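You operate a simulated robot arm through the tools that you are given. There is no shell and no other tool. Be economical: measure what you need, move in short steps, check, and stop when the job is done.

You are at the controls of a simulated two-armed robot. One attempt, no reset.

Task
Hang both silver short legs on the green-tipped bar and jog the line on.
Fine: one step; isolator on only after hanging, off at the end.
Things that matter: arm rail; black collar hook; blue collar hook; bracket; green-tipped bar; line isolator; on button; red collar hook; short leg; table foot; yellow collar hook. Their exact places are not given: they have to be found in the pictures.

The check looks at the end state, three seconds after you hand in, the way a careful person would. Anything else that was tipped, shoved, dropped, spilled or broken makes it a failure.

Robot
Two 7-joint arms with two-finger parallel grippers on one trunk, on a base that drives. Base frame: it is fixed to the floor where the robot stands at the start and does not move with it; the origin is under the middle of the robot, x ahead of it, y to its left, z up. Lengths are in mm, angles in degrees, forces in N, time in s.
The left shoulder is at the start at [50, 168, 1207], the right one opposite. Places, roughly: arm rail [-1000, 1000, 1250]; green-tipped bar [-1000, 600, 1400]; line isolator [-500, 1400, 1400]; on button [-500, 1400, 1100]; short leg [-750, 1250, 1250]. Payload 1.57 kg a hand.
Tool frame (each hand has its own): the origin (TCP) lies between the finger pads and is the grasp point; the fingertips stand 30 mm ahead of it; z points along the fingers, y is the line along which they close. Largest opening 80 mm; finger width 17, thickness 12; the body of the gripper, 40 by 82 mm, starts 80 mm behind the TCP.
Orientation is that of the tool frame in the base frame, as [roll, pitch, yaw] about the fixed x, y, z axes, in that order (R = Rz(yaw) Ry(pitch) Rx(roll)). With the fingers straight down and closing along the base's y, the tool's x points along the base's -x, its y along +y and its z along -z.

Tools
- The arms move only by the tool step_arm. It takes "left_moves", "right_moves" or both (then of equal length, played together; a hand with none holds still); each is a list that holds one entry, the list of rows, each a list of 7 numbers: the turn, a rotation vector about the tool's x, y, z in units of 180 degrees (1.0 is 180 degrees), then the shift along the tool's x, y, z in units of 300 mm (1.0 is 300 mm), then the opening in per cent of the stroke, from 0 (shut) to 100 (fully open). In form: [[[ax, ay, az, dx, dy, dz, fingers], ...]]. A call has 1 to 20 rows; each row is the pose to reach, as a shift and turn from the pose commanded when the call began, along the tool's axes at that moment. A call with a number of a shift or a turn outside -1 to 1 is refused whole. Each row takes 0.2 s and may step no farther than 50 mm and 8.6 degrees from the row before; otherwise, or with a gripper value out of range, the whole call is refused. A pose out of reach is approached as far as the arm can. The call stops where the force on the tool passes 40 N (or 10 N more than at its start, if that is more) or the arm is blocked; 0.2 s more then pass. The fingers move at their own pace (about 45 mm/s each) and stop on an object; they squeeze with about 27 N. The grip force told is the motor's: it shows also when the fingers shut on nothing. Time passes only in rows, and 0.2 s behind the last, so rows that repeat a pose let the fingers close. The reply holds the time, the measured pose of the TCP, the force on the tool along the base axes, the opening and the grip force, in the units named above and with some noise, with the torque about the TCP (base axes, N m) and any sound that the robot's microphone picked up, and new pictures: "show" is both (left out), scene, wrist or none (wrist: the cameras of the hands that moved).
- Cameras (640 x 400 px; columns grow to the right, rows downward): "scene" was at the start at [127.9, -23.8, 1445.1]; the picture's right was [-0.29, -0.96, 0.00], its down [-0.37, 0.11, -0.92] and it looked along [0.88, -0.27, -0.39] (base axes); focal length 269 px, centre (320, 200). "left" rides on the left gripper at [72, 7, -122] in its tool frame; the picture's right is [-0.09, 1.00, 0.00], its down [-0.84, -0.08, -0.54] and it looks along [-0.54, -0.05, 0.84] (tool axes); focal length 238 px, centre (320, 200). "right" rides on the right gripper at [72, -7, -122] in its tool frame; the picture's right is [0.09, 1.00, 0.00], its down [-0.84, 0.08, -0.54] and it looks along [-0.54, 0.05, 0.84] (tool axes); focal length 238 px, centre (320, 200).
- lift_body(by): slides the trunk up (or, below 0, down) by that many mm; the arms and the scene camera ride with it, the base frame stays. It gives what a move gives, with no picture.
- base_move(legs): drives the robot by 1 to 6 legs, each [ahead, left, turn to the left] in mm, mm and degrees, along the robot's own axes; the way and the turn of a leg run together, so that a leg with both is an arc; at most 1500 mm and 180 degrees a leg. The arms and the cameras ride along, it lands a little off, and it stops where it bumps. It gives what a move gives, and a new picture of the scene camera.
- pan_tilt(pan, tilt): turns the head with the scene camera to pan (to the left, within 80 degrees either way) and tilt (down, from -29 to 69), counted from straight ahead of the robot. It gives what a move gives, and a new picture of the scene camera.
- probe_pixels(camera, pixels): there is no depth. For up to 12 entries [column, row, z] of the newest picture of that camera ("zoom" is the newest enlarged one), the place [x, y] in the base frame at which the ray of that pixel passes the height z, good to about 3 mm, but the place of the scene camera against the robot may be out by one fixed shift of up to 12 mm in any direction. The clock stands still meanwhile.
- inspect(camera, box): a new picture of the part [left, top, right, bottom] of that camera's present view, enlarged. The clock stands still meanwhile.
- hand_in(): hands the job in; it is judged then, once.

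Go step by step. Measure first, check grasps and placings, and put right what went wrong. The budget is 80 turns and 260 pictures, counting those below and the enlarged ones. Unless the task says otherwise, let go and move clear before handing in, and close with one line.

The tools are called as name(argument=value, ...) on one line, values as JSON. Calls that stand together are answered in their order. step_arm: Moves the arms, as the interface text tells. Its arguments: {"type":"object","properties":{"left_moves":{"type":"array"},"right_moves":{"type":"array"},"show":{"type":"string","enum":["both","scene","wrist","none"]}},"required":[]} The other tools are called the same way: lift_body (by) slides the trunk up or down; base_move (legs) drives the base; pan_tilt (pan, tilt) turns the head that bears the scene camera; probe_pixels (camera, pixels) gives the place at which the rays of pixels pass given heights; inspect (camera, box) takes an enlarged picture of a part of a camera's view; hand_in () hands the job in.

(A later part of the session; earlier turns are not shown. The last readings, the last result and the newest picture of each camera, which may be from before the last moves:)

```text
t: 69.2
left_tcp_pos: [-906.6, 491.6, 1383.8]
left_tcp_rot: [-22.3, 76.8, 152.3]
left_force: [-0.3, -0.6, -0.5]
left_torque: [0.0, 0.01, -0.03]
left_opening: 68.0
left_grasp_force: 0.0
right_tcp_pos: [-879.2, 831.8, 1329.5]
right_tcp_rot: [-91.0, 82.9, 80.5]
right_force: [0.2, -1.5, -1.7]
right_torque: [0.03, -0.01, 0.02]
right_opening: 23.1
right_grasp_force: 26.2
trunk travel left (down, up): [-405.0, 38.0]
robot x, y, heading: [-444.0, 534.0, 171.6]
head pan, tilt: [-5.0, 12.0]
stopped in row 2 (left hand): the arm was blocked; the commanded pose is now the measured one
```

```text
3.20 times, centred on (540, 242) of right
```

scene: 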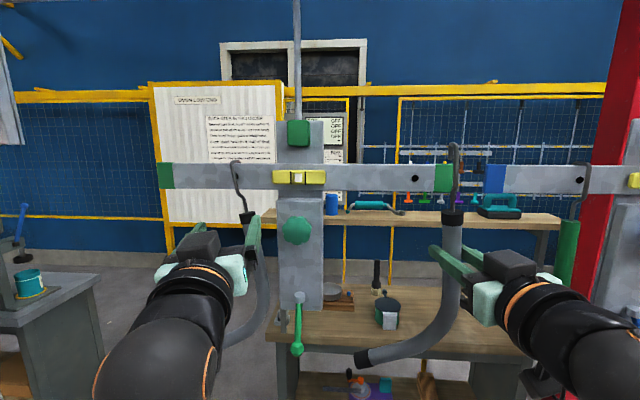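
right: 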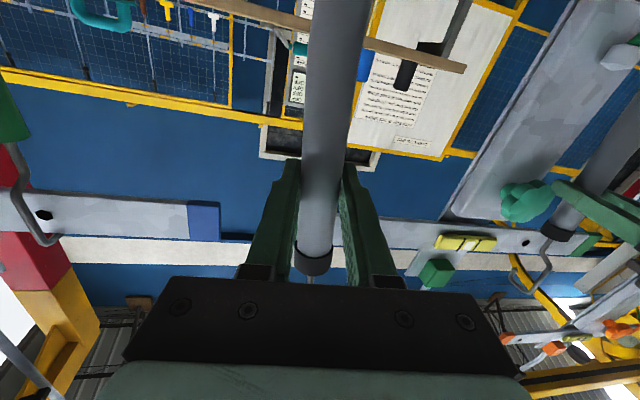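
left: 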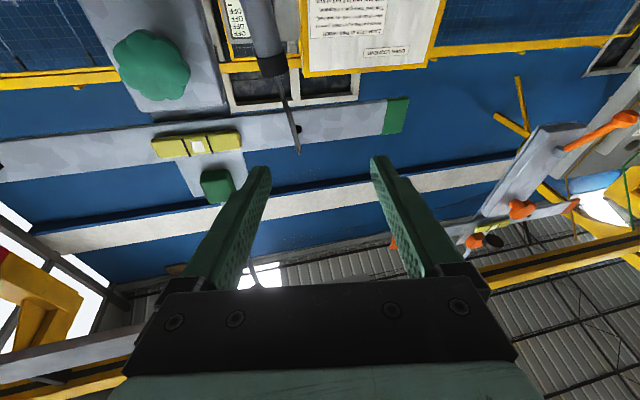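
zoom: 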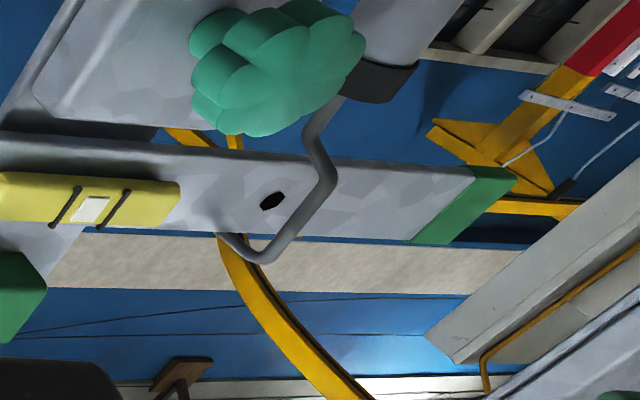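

Left hook sits properly over the bar. Now the right leg: advance 79 mm at the same height (tail end at col ~348 will clear the plate edge at 322).

step_arm(right_moves=[[[0, 0, 0, 0, -0.005, 0.1, 0], [0, 0, 0, 0, -0.01, 0.2, 0], [0, 0, 0, 0, -0.013, 0.263, 0], [0, 0, 0, 0, -0.013, 0.263, 0]]], show="scene")

inspect(camera="scene", box=[380, 120, 480, 220])

inspect(camera="left", box=[0, 60, 200, 260])

```text
t: 70.2
left_tcp_pos: [-907.0, 493.0, 1383.9]
left_tcp_rot: [-22.1, 76.9, 152.3]
left_force: [1.0, 0.2, -0.4]
left_torque: [-0.03, 0.01, -0.02]
left_opening: 67.9
left_grasp_force: 0.1
right_tcp_pos: [-957.1, 846.6, 1331.7]
right_tcp_rot: [-90.2, 82.9, 81.1]
right_force: [-0.8, 0.1, -2.2]
right_torque: [0.01, -0.01, 0.02]
right_opening: 23.1
right_grasp_force: 27.3
trunk travel left (down, up): [-405.0, 38.0]
robot x, y, heading: [-449.7, 537.6, 171.5]
head pan, tilt: [-5.0, 12.0]
```

scene: 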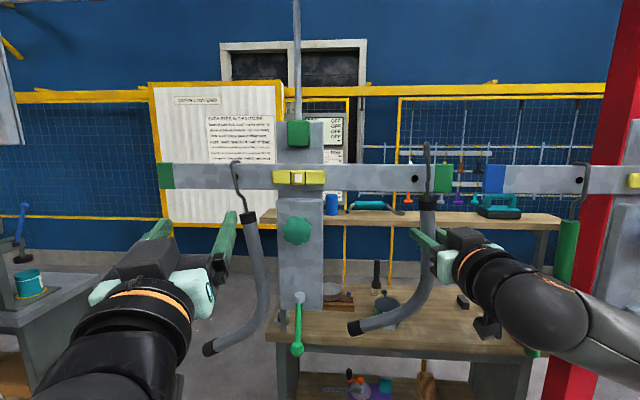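

```text
4.00 times, centred on (430, 170) of scene
```

zoom: 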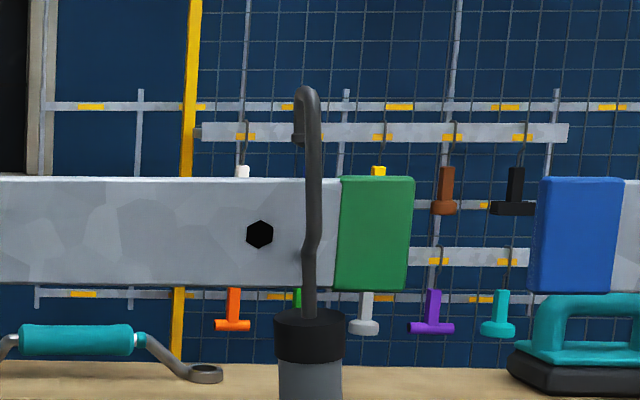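

```text
2.00 times, centred on (100, 160) of left
```

zoom: 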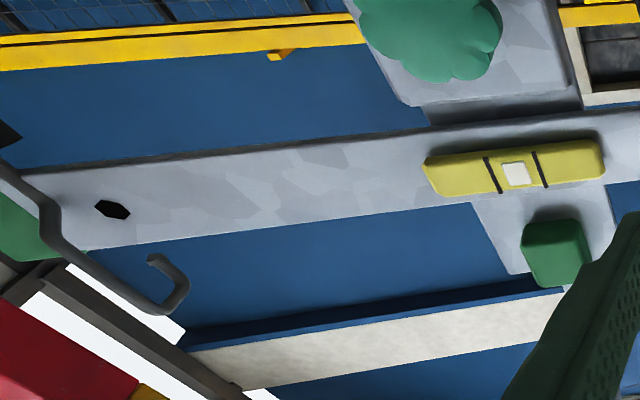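

The right hook (310,200 in the zoom) is ~15 mm right of the dot, near the green tip. I'll shift left 16 mm and lower 8 mm in front of the bar.

step_arm(right_moves=[[[0, 0, 0, 0, 0.027, -0.004, 0], [0, 0, 0, 0, 0.055, 0, 0], [0, 0, 0, 0.014, 0.055, 0, 0], [0, 0, 0, 0.028, 0.055, 0, 0], [0, 0, 0, 0.028, 0.055, 0, 0]]], show="none")

inspect(camera="scene", box=[380, 120, 480, 220])

inspect(camera="left", box=[0, 90, 140, 230])

```text
t: 71.4
left_tcp_pos: [-907.3, 491.5, 1382.6]
left_tcp_rot: [-22.2, 76.7, 152.3]
left_force: [-0.4, -1.5, -0.2]
left_torque: [-0.02, -0.01, 0.01]
left_opening: 68.0
left_grasp_force: 0.1
right_tcp_pos: [-959.3, 832.6, 1319.4]
right_tcp_rot: [-90.4, 82.9, 81.1]
right_force: [0.6, -0.1, -1.6]
right_torque: [0.01, -0.05, -0.01]
right_opening: 22.8
right_grasp_force: 27.5
trunk travel left (down, up): [-405.0, 38.0]
robot x, y, heading: [-449.4, 538.2, 171.1]
head pan, tilt: [-5.0, 12.0]
```

```text
4.00 times, centred on (430, 170) of scene
```

zoom: 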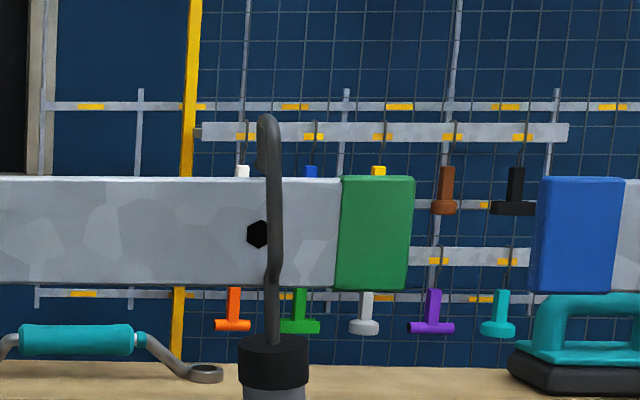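

```text
2.86 times, centred on (70, 160) of left
```

zoom: 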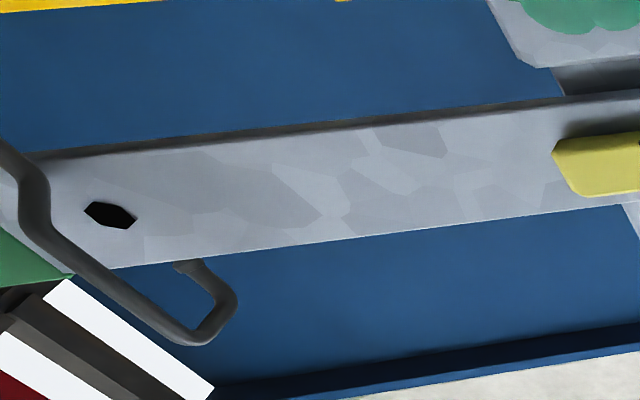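

The hook now lines up by the dot, tip still just above bar top. Advance 8 mm.

step_arm(right_moves=[[[0, 0, 0, 0.002, 0, 0.014, 0], [0, 0, 0, 0.004, 0, 0.027, 0], [0, 0, 0, 0.004, 0, 0.027, 0]]], show="none")

inspect(camera="scene", box=[380, 120, 480, 220])

inspect(camera="left", box=[0, 90, 140, 230])

```text
t: 72.2
left_tcp_pos: [-907.2, 491.9, 1383.9]
left_tcp_rot: [-22.0, 76.8, 152.3]
left_force: [-0.2, 0.3, -0.5]
left_torque: [-0.02, 0.02, 0.0]
left_opening: 68.1
left_grasp_force: 0.0
right_tcp_pos: [-967.4, 834.3, 1318.3]
right_tcp_rot: [-90.5, 82.9, 80.8]
right_force: [-0.1, 0.4, -1.7]
right_torque: [0.03, 0.02, 0.03]
right_opening: 23.1
right_grasp_force: 26.9
trunk travel left (down, up): [-405.0, 38.0]
robot x, y, heading: [-447.2, 534.3, 171.3]
head pan, tilt: [-5.0, 12.0]
```

```text
4.00 times, centred on (430, 170) of scene
```

zoom: 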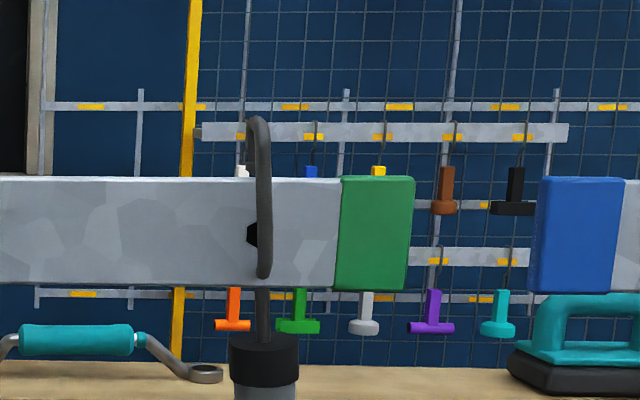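

```text
2.86 times, centred on (70, 160) of left
```

zoom: 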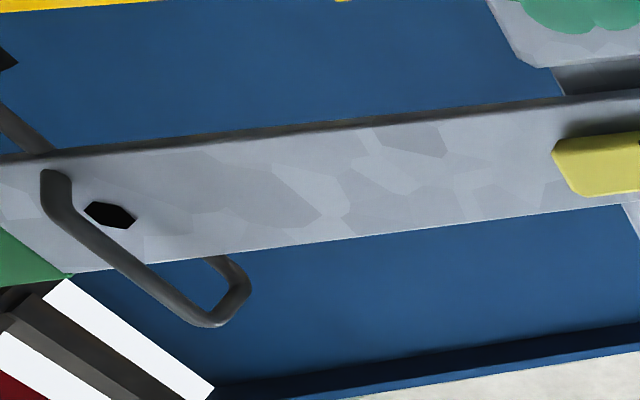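

The tip now passes behind the bar's top edge. Ease back 2 mm and lower 12 mm.

step_arm(right_moves=[[[0, 0, 0, 0.012, 0, -0.007, 0], [0, 0, 0, 0.026, 0, -0.007, 0], [0, 0, 0, 0.04, 0, -0.007, 0], [0, 0, 0, 0.04, 0, -0.007, 0]]], show="none")

inspect(camera="scene", box=[380, 120, 480, 220])

inspect(camera="left", box=[0, 90, 140, 230])

```text
t: 73.2
left_tcp_pos: [-907.4, 493.0, 1383.7]
left_tcp_rot: [-22.1, 76.8, 152.2]
left_force: [-0.2, -0.2, 0.3]
left_torque: [0.01, -0.01, -0.03]
left_opening: 68.1
left_grasp_force: 0.0
right_tcp_pos: [-964.4, 835.6, 1307.6]
right_tcp_rot: [-93.2, 83.1, 78.2]
right_force: [0.8, 0.0, -2.3]
right_torque: [0.0, -0.01, 0.02]
right_opening: 22.8
right_grasp_force: 27.2
trunk travel left (down, up): [-405.0, 38.0]
robot x, y, heading: [-449.1, 537.0, 171.4]
head pan, tilt: [-5.0, 12.0]
```

```text
4.00 times, centred on (430, 170) of scene
```

zoom: 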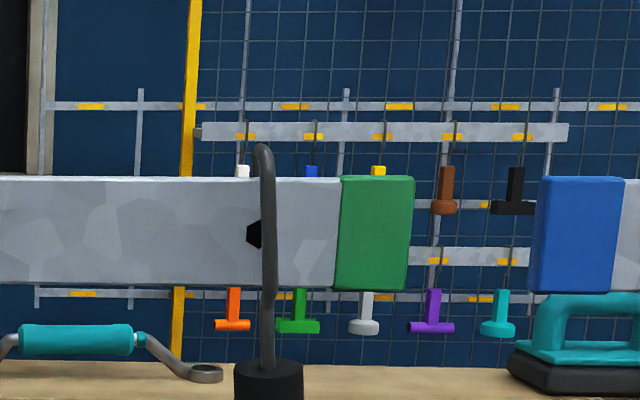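

```text
2.86 times, centred on (70, 160) of left
```

zoom: 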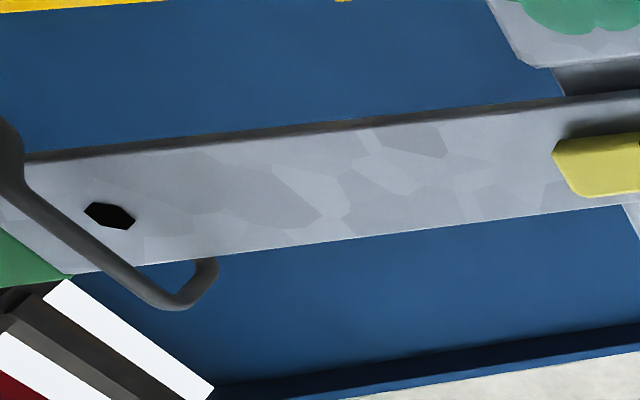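

Tip stays behind the bar, no contact. Lower on to seat the hook.

step_arm(right_moves=[[[0, 0, 0, 0.015, 0, 0.004, 0], [0, 0, 0, 0.03, 0, 0.006, 0], [0, 0, 0, 0.045, 0, 0.006, 0], [0, 0, 0, 0.055, 0, 0.006, 0], [0, 0, 0, 0.055, 0, 0.006, 0]]], show="none")

inspect(camera="scene", box=[380, 120, 480, 220])

inspect(camera="left", box=[0, 90, 140, 230])

```text
t: 74.4
left_tcp_pos: [-906.9, 492.9, 1383.3]
left_tcp_rot: [-22.0, 76.9, 152.3]
left_force: [-0.3, -0.2, -0.5]
left_torque: [-0.04, 0.04, 0.01]
left_opening: 68.1
left_grasp_force: 0.0
right_tcp_pos: [-964.6, 834.9, 1308.0]
right_tcp_rot: [-93.1, 82.9, 78.3]
right_force: [0.3, 0.4, -0.7]
right_torque: [0.03, -0.08, 0.0]
right_opening: 23.0
right_grasp_force: 27.2
right hand out of reach, approached as far as the arm can: row 1, 2, 3, 4, 5
trunk travel left (down, up): [-405.0, 38.0]
robot x, y, heading: [-449.0, 533.8, 171.3]
head pan, tilt: [-5.0, 12.0]
```

```text
4.00 times, centred on (430, 170) of scene
```

zoom: 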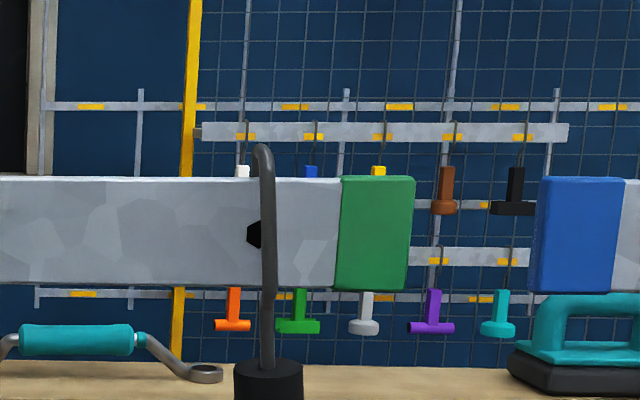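

```text
2.86 times, centred on (70, 160) of left
```

zoom: 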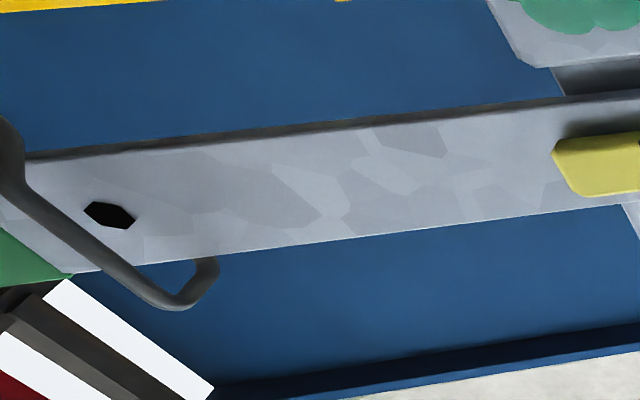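

The right arm hit a joint limit going down, so I'll lower with the trunk instead.

lift_body(by=-8)

inspect(camera="scene", box=[380, 120, 480, 220])

inspect(camera="left", box=[0, 90, 140, 230])

```text
t: 75.0
left_tcp_pos: [-906.8, 491.7, 1375.4]
left_tcp_rot: [-22.2, 76.8, 152.3]
left_force: [-0.3, -0.9, 0.0]
left_torque: [0.01, 0.02, 0.0]
left_opening: 68.5
left_grasp_force: 0.1
right_tcp_pos: [-964.9, 835.6, 1299.9]
right_tcp_rot: [-92.6, 83.0, 78.7]
right_force: [-0.1, -1.1, -0.9]
right_torque: [0.02, -0.04, -0.01]
right_opening: 23.0
right_grasp_force: 26.8
trunk travel left (down, up): [-397.0, 46.0]
robot x, y, heading: [-446.5, 537.5, 171.5]
head pan, tilt: [-5.0, 12.0]
```

```text
4.00 times, centred on (430, 170) of scene
```

zoom: 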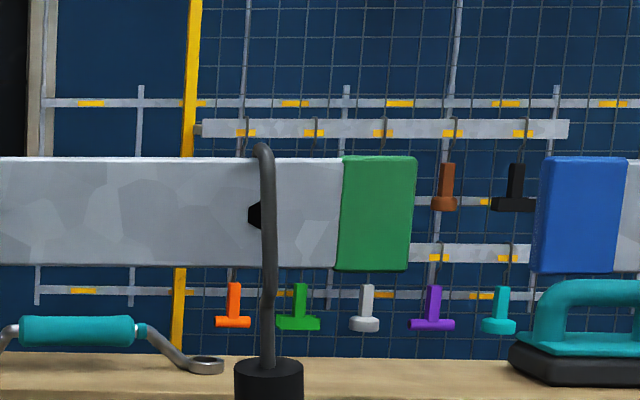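

```text
2.86 times, centred on (70, 160) of left
```

zoom: 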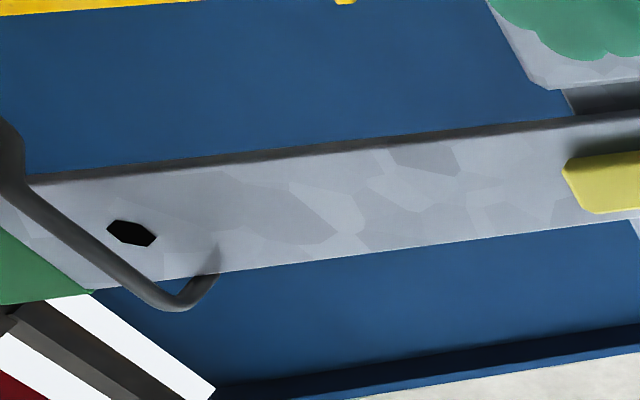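

The tip goes behind the bar's top edge with only a faint smudge. I'll zoom tightly to be sure it isn't in front, before seating.

inspect(camera="left", box=[20, 130, 70, 170])

lift_body(by=-4)

inspect(camera="scene", box=[400, 130, 460, 180])

inspect(camera="left", box=[20, 130, 70, 170])

```text
10.00 times, centred on (45, 150) of left
```

zoom: 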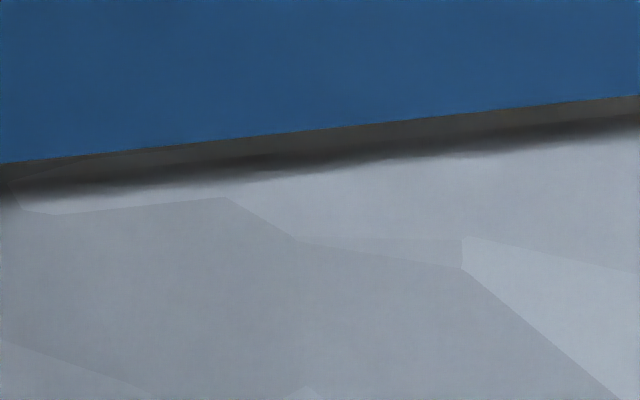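

```text
t: 75.5
left_tcp_pos: [-906.8, 491.2, 1370.9]
left_tcp_rot: [-22.2, 76.9, 152.3]
left_force: [-0.3, 0.5, 0.3]
left_torque: [-0.02, 0.04, 0.01]
left_opening: 68.2
left_grasp_force: 0.1
right_tcp_pos: [-964.6, 834.4, 1299.6]
right_tcp_rot: [-89.0, 83.1, 82.2]
right_force: [-2.6, -1.8, 13.9]
right_torque: [-0.18, -0.5, -0.05]
right_opening: 23.2
right_grasp_force: 27.1
trunk travel left (down, up): [-393.0, 50.0]
robot x, y, heading: [-452.2, 538.1, 171.3]
head pan, tilt: [-5.0, 12.0]
```

```text
8.00 times, centred on (430, 155) of scene
```

zoom: 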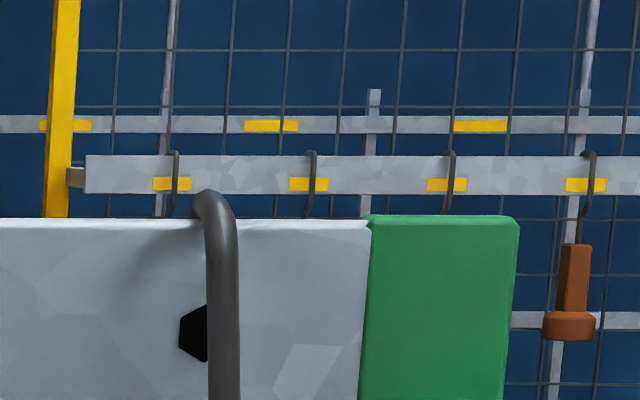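

```text
10.00 times, centred on (45, 150) of left
```

zoom: 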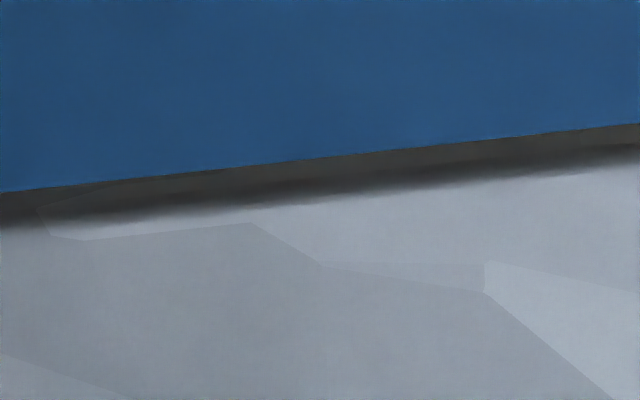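

The hook is seated: the crook's top lies one wire thickness above the bar (14 N up). I'll relieve 3 mm with the trunk, then open the right fingers.

lift_body(by=3)

step_arm(right_moves=[[[0, 0, 0, 0, 0, 0, 32], [0, 0, 0, 0, 0, 0, 36], [0, 0, 0, 0, 0, 0, 45], [0, 0, 0, 0, 0, 0, 60], [0, 0, 0, 0, 0, 0, 80], [0, 0, 0, 0, 0, 0, 100], [0, 0, 0, 0, 0, 0, 100], [0, 0, 0, 0, 0, 0, 100]]])

```text
t: 76.0
left_tcp_pos: [-905.5, 491.3, 1375.4]
left_tcp_rot: [-22.2, 76.8, 152.3]
left_force: [-0.5, -0.4, -0.5]
left_torque: [0.02, -0.02, 0.01]
left_opening: 68.3
left_grasp_force: 0.1
right_tcp_pos: [-961.9, 833.4, 1300.1]
right_tcp_rot: [-92.1, 82.9, 79.3]
right_force: [2.4, -0.9, 8.4]
right_torque: [0.0, 0.32, 0.02]
right_opening: 23.3
right_grasp_force: 27.4
trunk travel left (down, up): [-396.0, 47.0]
robot x, y, heading: [-448.1, 539.1, 171.5]
head pan, tilt: [-5.0, 12.0]
```

```text
t: 77.8
left_tcp_pos: [-906.4, 493.0, 1373.3]
left_tcp_rot: [-22.1, 76.8, 152.2]
left_force: [0.1, 0.6, 0.1]
left_torque: [-0.01, -0.03, 0.0]
left_opening: 67.9
left_grasp_force: 0.0
right_tcp_pos: [-964.8, 834.6, 1298.1]
right_tcp_rot: [-92.9, 82.9, 78.6]
right_force: [-0.4, 0.0, 0.0]
right_torque: [-0.02, -0.02, -0.02]
right_opening: 79.7
right_grasp_force: 0.1
trunk travel left (down, up): [-396.0, 47.0]
robot x, y, heading: [-448.8, 533.2, 171.6]
head pan, tilt: [-5.0, 12.0]
```

scene: 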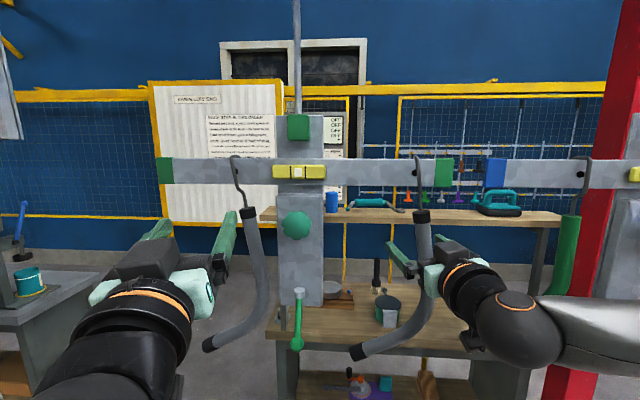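
right: 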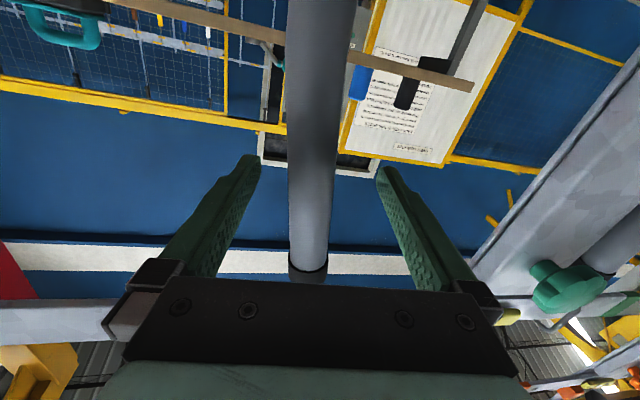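

Both legs hang, and the right tube is clear between open fingers. I'll back the base straight away 250 mm.

base_move(legs=[[-250, 0, 0]])

inspect(camera="scene", box=[180, 100, 460, 320])

```text
t: 79.7
left_tcp_pos: [-657.1, 451.9, 1373.8]
left_tcp_rot: [-22.1, 76.7, 152.4]
left_force: [0.3, 0.3, -0.3]
left_torque: [0.02, -0.01, 0.0]
left_opening: 67.8
left_grasp_force: 0.0
right_tcp_pos: [-715.4, 796.7, 1299.7]
right_tcp_rot: [-92.6, 82.9, 78.9]
right_force: [0.3, -0.2, 0.5]
right_torque: [0.01, -0.01, -0.02]
right_opening: 80.2
right_grasp_force: 0.0
trunk travel left (down, up): [-396.0, 47.0]
robot x, y, heading: [-199.5, 499.3, 171.7]
head pan, tilt: [-5.0, 12.0]
```

scene: 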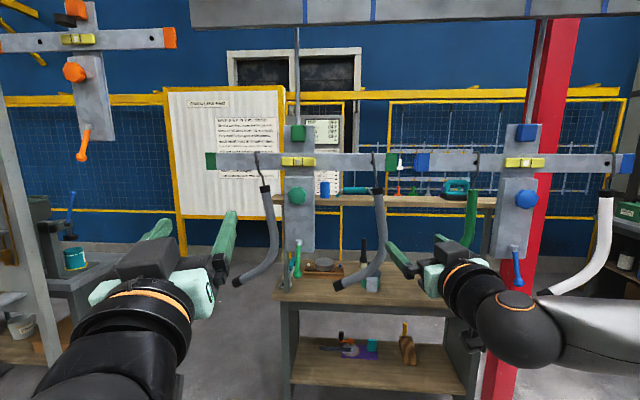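

```text
1.82 times, centred on (320, 210) of scene
```

zoom: 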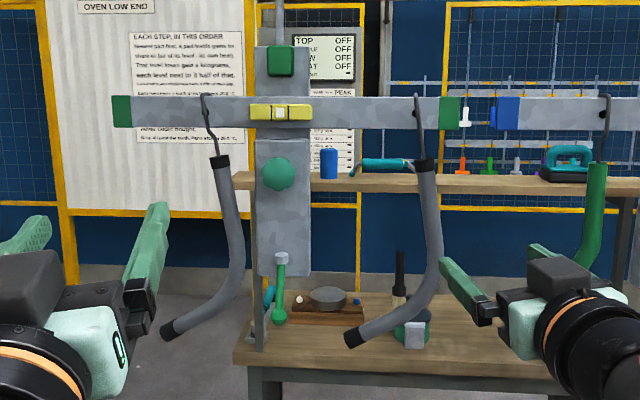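

Both silver legs hang on the green bar and it is level. Now I'll look at the panel post.

pan_tilt(pan=-60, tilt=15)

inspect(camera="scene", box=[240, 80, 440, 280])

```text
t: 80.9
left_tcp_pos: [-658.4, 452.8, 1373.8]
left_tcp_rot: [-21.9, 76.8, 152.7]
left_force: [0.8, -0.4, 0.8]
left_torque: [0.01, 0.02, -0.01]
left_opening: 67.9
left_grasp_force: 0.0
right_tcp_pos: [-716.0, 796.6, 1298.8]
right_tcp_rot: [-92.8, 83.0, 78.5]
right_force: [-0.2, 0.1, 0.6]
right_torque: [0.03, -0.01, -0.01]
right_opening: 80.0
right_grasp_force: 0.0
trunk travel left (down, up): [-396.0, 47.0]
robot x, y, heading: [-199.5, 496.8, 171.6]
head pan, tilt: [-60.0, 15.0]
```

scene: 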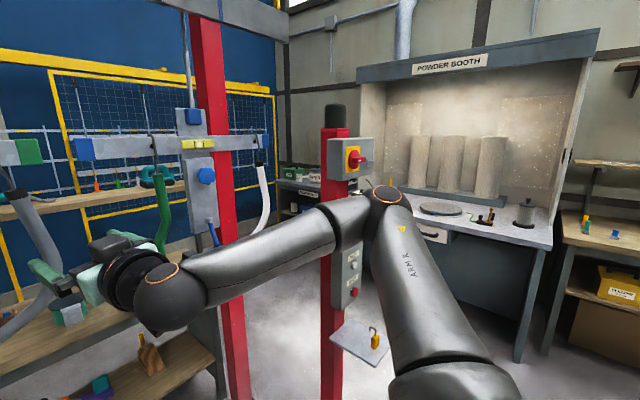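

```text
2.00 times, centred on (340, 180) of scene
```

zoom: 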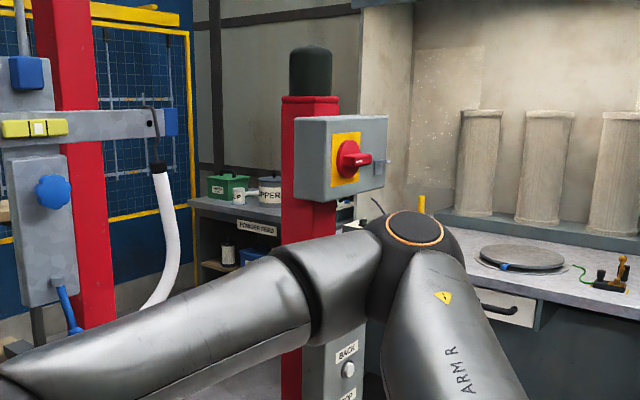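

The isolator (355,160) and the button panel are ahead-right on the second red post, facing about +x. I'll move around: back and right to (200,800), then to (200,1250), then turn to 180° to face the panel squarely.

base_move(legs=[[-351, -357, 0], [66, -445, 0], [0, 0, 8.4]])

pan_tilt(pan=-12, tilt=20)

inspect(camera="scene", box=[220, 80, 420, 300])

```text
t: 86.8
left_tcp_pos: [-247.4, 1128.3, 1376.0]
left_tcp_rot: [-22.1, 76.8, 161.5]
left_force: [-0.2, 0.6, 1.0]
left_torque: [-0.02, 0.0, 0.02]
left_opening: 68.1
left_grasp_force: 0.0
right_tcp_pos: [-358.6, 1457.1, 1298.4]
right_tcp_rot: [-92.8, 82.9, 87.4]
right_force: [0.8, -0.7, -0.6]
right_torque: [0.02, 0.0, 0.0]
right_opening: 79.9
right_grasp_force: 0.2
trunk travel left (down, up): [-396.0, 47.0]
robot x, y, heading: [202.0, 1244.4, -179.7]
head pan, tilt: [-60.0, 15.0]
```

scene: 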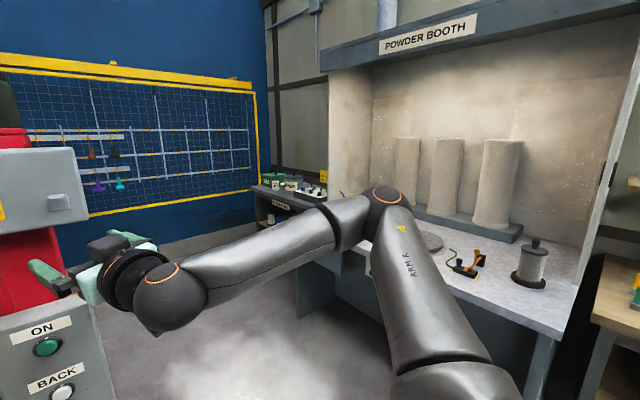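

```text
t: 88.0
left_tcp_pos: [-247.3, 1127.9, 1375.4]
left_tcp_rot: [-21.9, 76.8, 161.6]
left_force: [-0.5, 0.2, -0.7]
left_torque: [-0.01, 0.01, 0.0]
left_opening: 68.0
left_grasp_force: 0.1
right_tcp_pos: [-358.6, 1457.5, 1298.6]
right_tcp_rot: [-92.8, 82.9, 87.4]
right_force: [0.0, 0.3, -0.6]
right_torque: [0.01, 0.0, -0.02]
right_opening: 80.0
right_grasp_force: 0.0
trunk travel left (down, up): [-396.0, 47.0]
robot x, y, heading: [199.8, 1244.5, -179.5]
head pan, tilt: [-12.0, 20.0]
```

scene: 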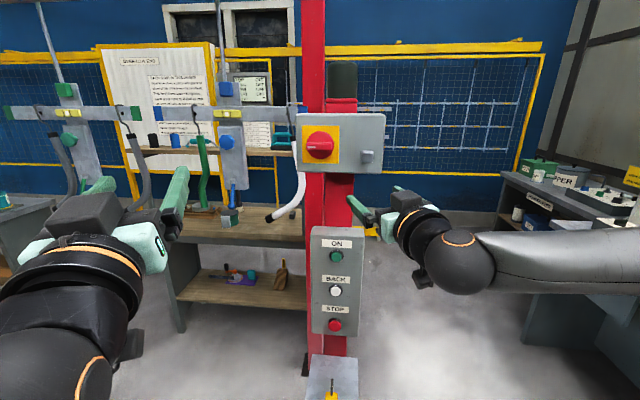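

```text
1.82 times, centred on (320, 190) of scene
```

zoom: 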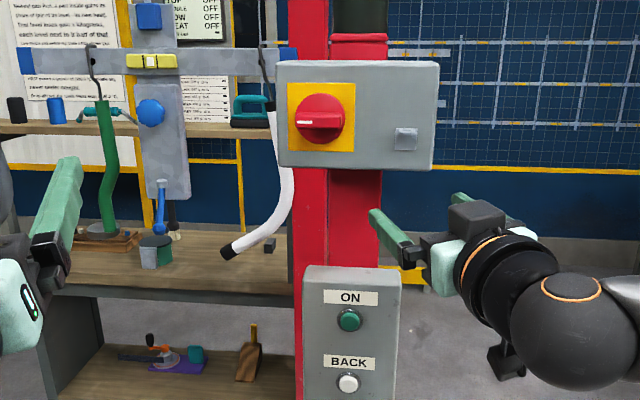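

I'm square to the panel: isolator handle at (320,147), ON button (337,257), BACK (336,291), STOP (336,325). Zoom in on the isolator for markings.

inspect(camera="scene", box=[290, 105, 390, 185])

inspect(camera="scene", box=[290, 220, 390, 345])

inspect(camera="left", box=[0, 0, 640, 400])

inspect(camera="right", box=[0, 0, 640, 400])

probe_pixels(camera="scene", pixels=[[320, 147, 1400], [320, 147, 1380], [320, 147, 1360], [337, 257, 1200], [337, 257, 1170], [337, 257, 1140], [337, 257, 1100]])

```text
5.00 times, centred on (340, 145) of scene
```

zoom: 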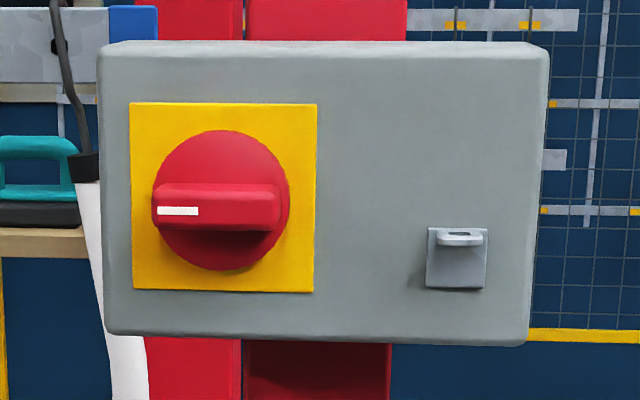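

```text
3.20 times, centred on (340, 282) of scene
```

zoom: 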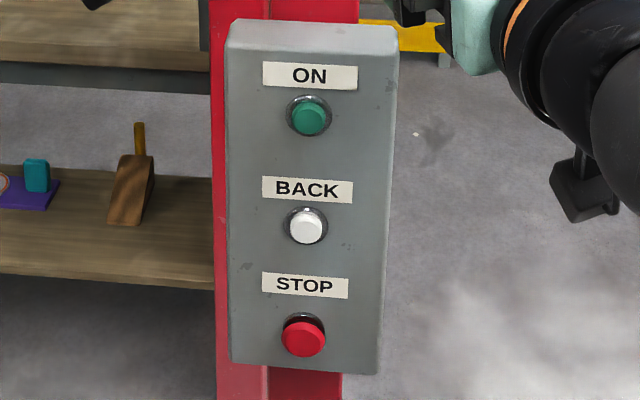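

```text
1.00 times, centred on (320, 200) of left
```

zoom: 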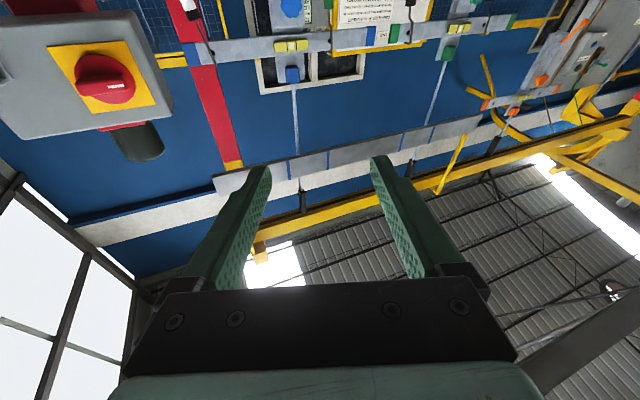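

```text
1.00 times, centred on (320, 200) of right
```

zoom: 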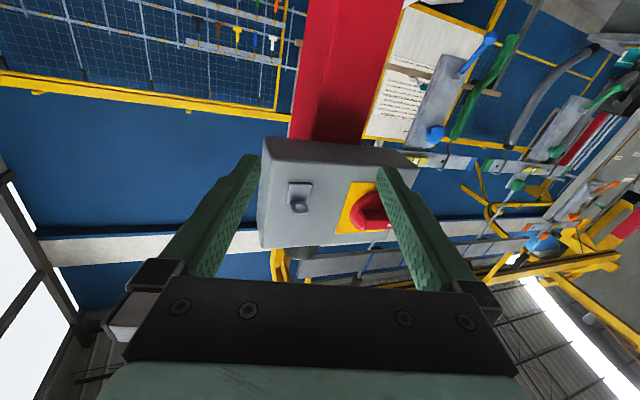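

```text
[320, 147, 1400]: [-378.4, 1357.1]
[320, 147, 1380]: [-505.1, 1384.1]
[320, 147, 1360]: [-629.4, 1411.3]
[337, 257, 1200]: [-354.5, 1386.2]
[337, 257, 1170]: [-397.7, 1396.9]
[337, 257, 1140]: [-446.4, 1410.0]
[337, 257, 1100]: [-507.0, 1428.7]
```

Triangulated isolator lever: front center about (-472, 1377, 1379), lying horizontal (pointer left = off). I'll bring the right hand in front of it, rolled so the fingers go above and below the lever.

step_arm(right_moves=[[[0, 0, -0.042, -0.027, 0.021, 0, 80], [0, 0, -0.084, -0.054, 0.042, 0, 70], [0, 0, -0.126, -0.081, 0.063, 0, 60], [0, 0, -0.168, -0.108, 0.084, 0, 50], [0, 0, -0.21, -0.135, 0.105, 0, 50], [0, 0, -0.252, -0.162, 0.127, 0, 50], [0, 0, -0.294, -0.189, 0.148, 0, 50], [0, 0, -0.336, -0.216, 0.169, 0, 50], [0, 0, -0.378, -0.243, 0.19, 0, 50], [0, 0, -0.42, -0.27, 0.211, 0, 50], [0, 0, -0.461, -0.297, 0.232, 0, 50], [0, 0, -0.461, -0.297, 0.232, 0, 50]]])

```text
t: 90.5
left_tcp_pos: [-247.4, 1126.8, 1373.2]
left_tcp_rot: [-21.9, 76.7, 161.6]
left_force: [0.3, -1.1, 0.4]
left_torque: [-0.03, -0.03, 0.0]
left_opening: 67.9
left_grasp_force: 0.2
right_tcp_pos: [-357.7, 1377.4, 1377.6]
right_tcp_rot: [-90.4, -0.1, 90.3]
right_force: [0.0, -0.4, -0.1]
right_torque: [0.0, 0.02, 0.01]
right_opening: 40.0
right_grasp_force: 0.1
trunk travel left (down, up): [-396.0, 47.0]
robot x, y, heading: [197.7, 1243.9, -179.3]
head pan, tilt: [-12.0, 20.0]
```

scene: 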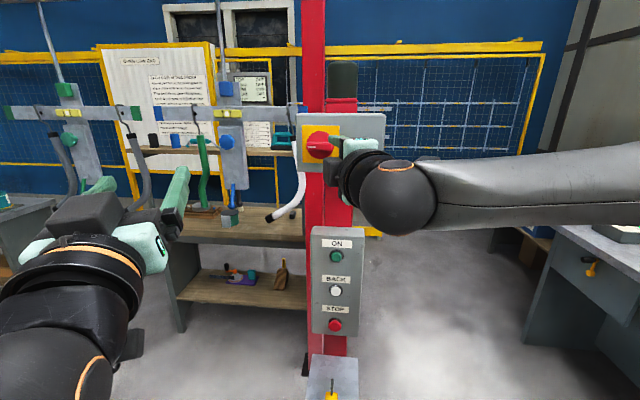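
right: 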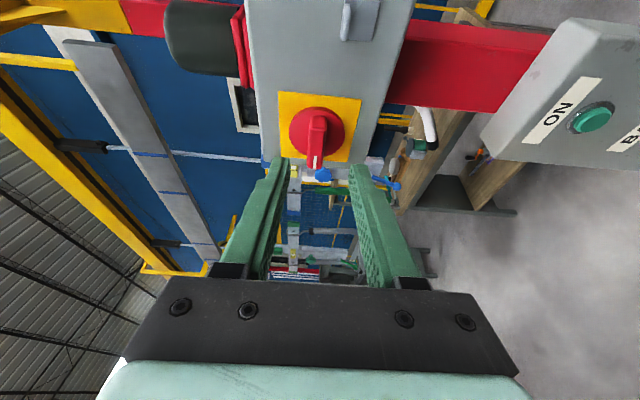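

The lever (316,140) sits centered between the fingers in the right wrist view. I'll advance 85 mm with small centering.

step_arm(right_moves=[[[0, 0, 0, -0.01, -0.007, 0.1, 50], [0, 0, 0, -0.02, -0.013, 0.2, 50], [0, 0, 0, -0.02, -0.013, 0.283, 50], [0, 0, 0, -0.02, -0.013, 0.283, 50]]])

```text
t: 91.5
left_tcp_pos: [-244.4, 1127.7, 1374.6]
left_tcp_rot: [-21.6, 76.7, 161.8]
left_force: [-0.9, -0.5, 0.7]
left_torque: [-0.04, 0.01, -0.01]
left_opening: 68.0
left_grasp_force: 0.0
right_tcp_pos: [-437.8, 1370.4, 1382.8]
right_tcp_rot: [-90.2, -0.1, 90.5]
right_force: [14.4, -0.2, -2.1]
right_torque: [0.06, 0.26, -0.12]
right_opening: 38.2
right_grasp_force: 0.2
trunk travel left (down, up): [-396.0, 47.0]
robot x, y, heading: [199.4, 1244.6, -179.5]
head pan, tilt: [-12.0, 20.0]
```

scene: 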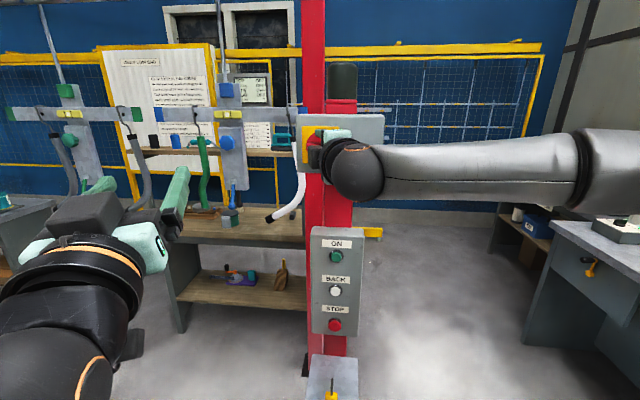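
right: 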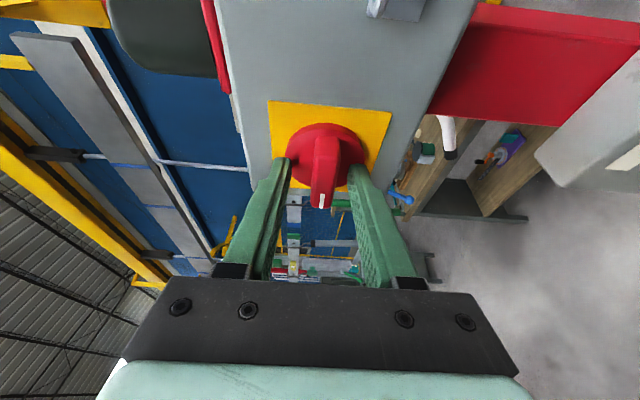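

The fingertips touch the red disk (14 N) slightly left of center. I'll back 10 mm, shift 10 mm right and 5 mm down, then close on the lever.

step_arm(right_moves=[[[0, 0, 0, 0, 0, -0.033, 50], [0, 0, 0, 0.033, 0.017, -0.033, 50], [0, 0, 0, 0.033, 0.017, -0.025, 50], [0, 0, 0, 0.033, 0.017, -0.025, 0], [0, 0, 0, 0.033, 0.017, -0.025, 0], [0, 0, 0, 0.033, 0.017, -0.025, 0], [0, 0, 0, 0.033, 0.017, -0.025, 0]]])

```text
t: 93.2
left_tcp_pos: [-246.4, 1127.3, 1375.2]
left_tcp_rot: [-21.9, 76.9, 161.6]
left_force: [0.3, -0.7, -0.5]
left_torque: [-0.01, 0.02, 0.02]
left_opening: 68.1
left_grasp_force: 0.1
right_tcp_pos: [-434.7, 1382.0, 1380.0]
right_tcp_rot: [-90.0, 0.1, 90.3]
right_force: [-1.5, -0.7, 13.9]
right_torque: [-0.18, 0.44, 0.51]
right_opening: 16.2
right_grasp_force: 31.0
trunk travel left (down, up): [-396.0, 47.0]
robot x, y, heading: [200.9, 1242.1, -179.9]
head pan, tilt: [-12.0, 20.0]
```

scene: 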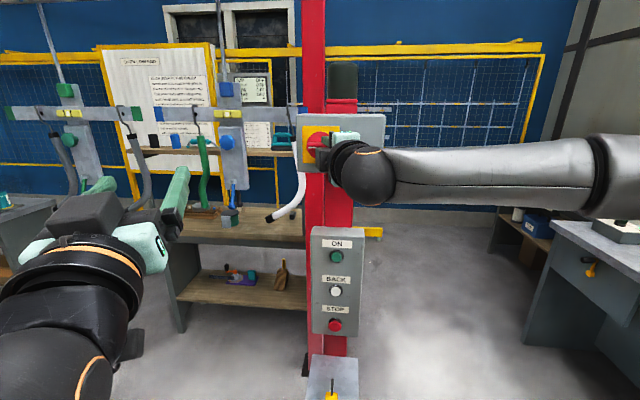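
right: 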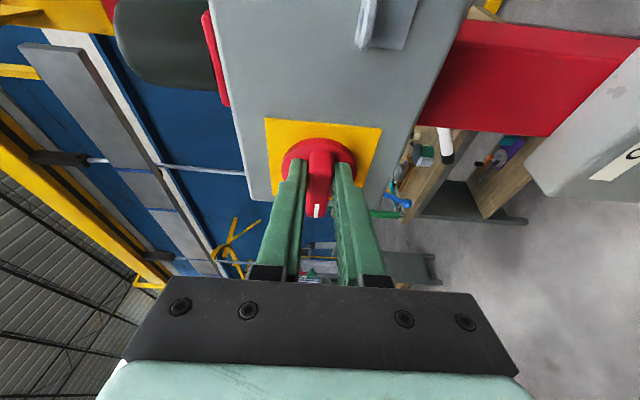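

The lever is gripped (16 mm). I'll turn it clockwise (pointer left → up) 90°.

step_arm(right_moves=[[[0, 0, 0, 0, -0.009, 0, 0], [0, 0, 0.042, 0, -0.009, 0, 0], [0, 0, 0.083, 0, -0.009, 0, 0], [0, 0, 0.125, 0, -0.009, 0, 0], [0, 0, 0.167, 0, -0.009, 0, 0], [0, 0, 0.208, 0, -0.009, 0, 0], [0, 0, 0.25, 0, -0.009, 0, 0], [0, 0, 0.292, 0, -0.009, 0, 0], [0, 0, 0.333, 0, -0.009, 0, 0], [0, 0, 0.375, 0, -0.009, 0, 0], [0, 0, 0.417, 0, -0.009, 0, 0], [0, 0, 0.458, 0, -0.009, 0, 0], [0, 0, 0.5, 0, -0.009, 0, 0], [0, 0, 0.5, 0, -0.009, 0, 0]]])

```text
t: 94.7
left_tcp_pos: [-244.8, 1126.7, 1375.6]
left_tcp_rot: [-21.8, 76.7, 161.7]
left_force: [1.1, 0.4, -0.7]
left_torque: [0.0, 0.01, 0.0]
left_opening: 68.0
left_grasp_force: 0.1
right_tcp_pos: [-431.9, 1378.6, 1374.1]
right_tcp_rot: [-91.4, 39.7, 89.9]
right_force: [12.4, -0.7, -4.1]
right_torque: [0.27, 0.71, -0.82]
right_opening: 19.8
right_grasp_force: 33.6
trunk travel left (down, up): [-396.0, 47.0]
robot x, y, heading: [197.6, 1246.6, -179.7]
head pan, tilt: [-12.0, 20.0]
stopped in row 7 (right hand): the force on the tool passed its limit (the readings are from after the stop); the commanded pose is now the measured one
```

scene: 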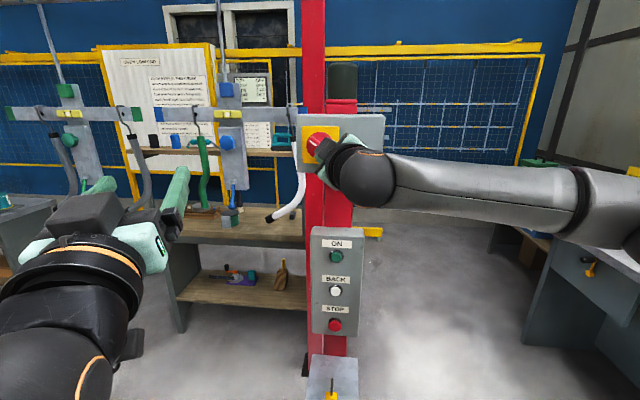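
right: 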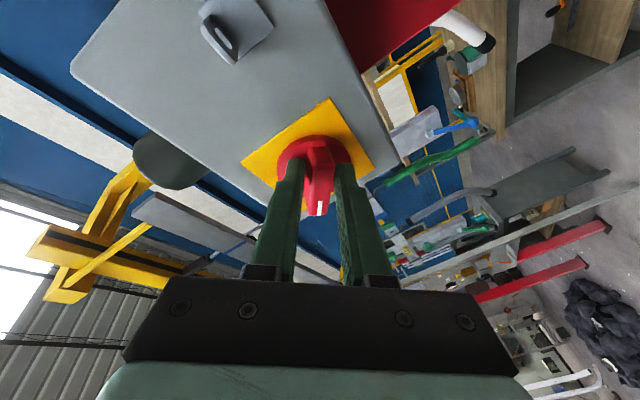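

It turned ~40° (the box appears tilted while the lever stays in the fingers) before the force limit. I'll re-center (back 2 mm, up 4 mm) and continue the turn.

step_arm(right_moves=[[[0, 0, 0, -0.0086, -0.01, -0.008, 0], [0, 0, 0.035, -0.0086, -0.01, -0.008, 0], [0, 0, 0.07, -0.0086, -0.01, -0.008, 0], [0, 0, 0.105, -0.0086, -0.01, -0.008, 0], [0, 0, 0.14, -0.0086, -0.01, -0.008, 0], [0, 0, 0.175, -0.0086, -0.01, -0.008, 0], [0, 0, 0.21, -0.0086, -0.01, -0.008, 0], [0, 0, 0.245, -0.0086, -0.01, -0.008, 0], [0, 0, 0.28, -0.0086, -0.01, -0.008, 0]]])

```text
t: 96.7
left_tcp_pos: [-247.8, 1122.5, 1372.4]
left_tcp_rot: [-22.8, 76.7, 160.8]
left_force: [-0.4, -0.6, 0.2]
left_torque: [0.0, 0.0, 0.0]
left_opening: 68.2
left_grasp_force: 0.1
right_tcp_pos: [-430.5, 1369.9, 1375.9]
right_tcp_rot: [177.4, 88.7, -1.3]
right_force: [4.9, -21.8, -13.5]
right_torque: [0.4, 0.52, 0.2]
right_opening: 20.2
right_grasp_force: 33.9
trunk travel left (down, up): [-396.0, 47.0]
robot x, y, heading: [196.8, 1245.2, -179.7]
head pan, tilt: [-12.0, 20.0]
```

scene: 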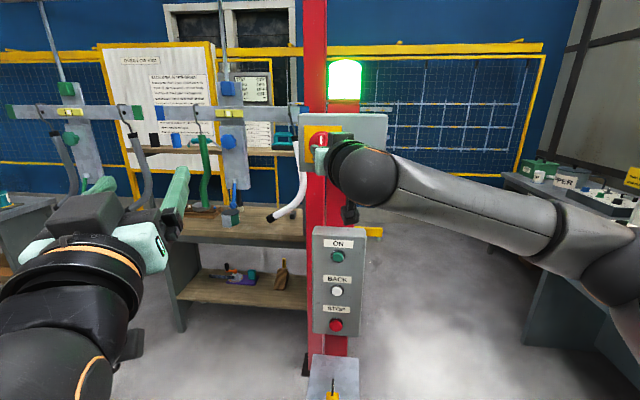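
right: 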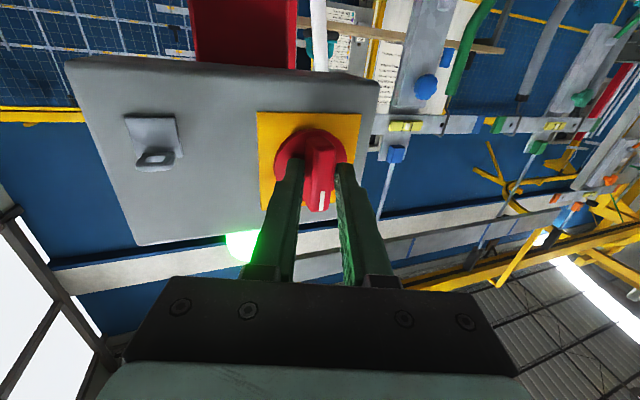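

The beacon is green: isolator on. Open, back off 100 mm.

step_arm(right_moves=[[[0, 0, 0, 0, 0, 0, 60], [0, 0, 0, 0, 0, 0, 60], [0, 0, 0, 0, 0, 0, 60], [0, 0, 0, 0, 0, -0.1, 60], [0, 0, 0, 0, 0, -0.23, 60], [0, 0, 0, 0, 0, -0.33, 60]]])

probe_pixels(camera="scene", pixels=[[338, 257, 1140], [338, 257, 1120], [338, 257, 1100]])

```text
t: 98.1
left_tcp_pos: [-247.5, 1126.5, 1373.5]
left_tcp_rot: [-21.9, 76.7, 161.6]
left_force: [-0.3, -0.3, 0.6]
left_torque: [0.01, -0.01, 0.01]
left_opening: 68.4
left_grasp_force: 0.1
right_tcp_pos: [-333.2, 1379.4, 1379.1]
right_tcp_rot: [166.1, 88.8, -13.1]
right_force: [0.8, 0.5, -1.3]
right_torque: [-0.01, 0.01, 0.01]
right_opening: 48.2
right_grasp_force: 0.1
trunk travel left (down, up): [-396.0, 47.0]
robot x, y, heading: [198.8, 1245.4, -179.7]
head pan, tilt: [-12.0, 20.0]
```

scene: 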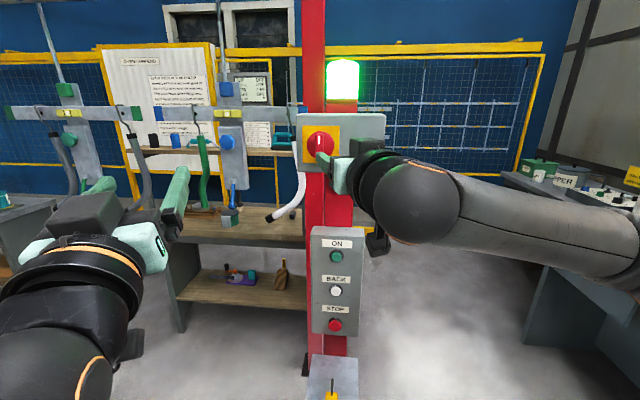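
right: 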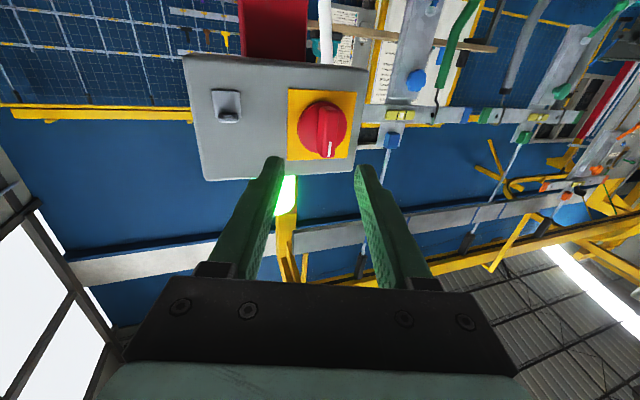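

```text
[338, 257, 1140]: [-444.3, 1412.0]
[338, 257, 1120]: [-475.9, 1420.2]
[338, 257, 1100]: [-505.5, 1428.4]
```

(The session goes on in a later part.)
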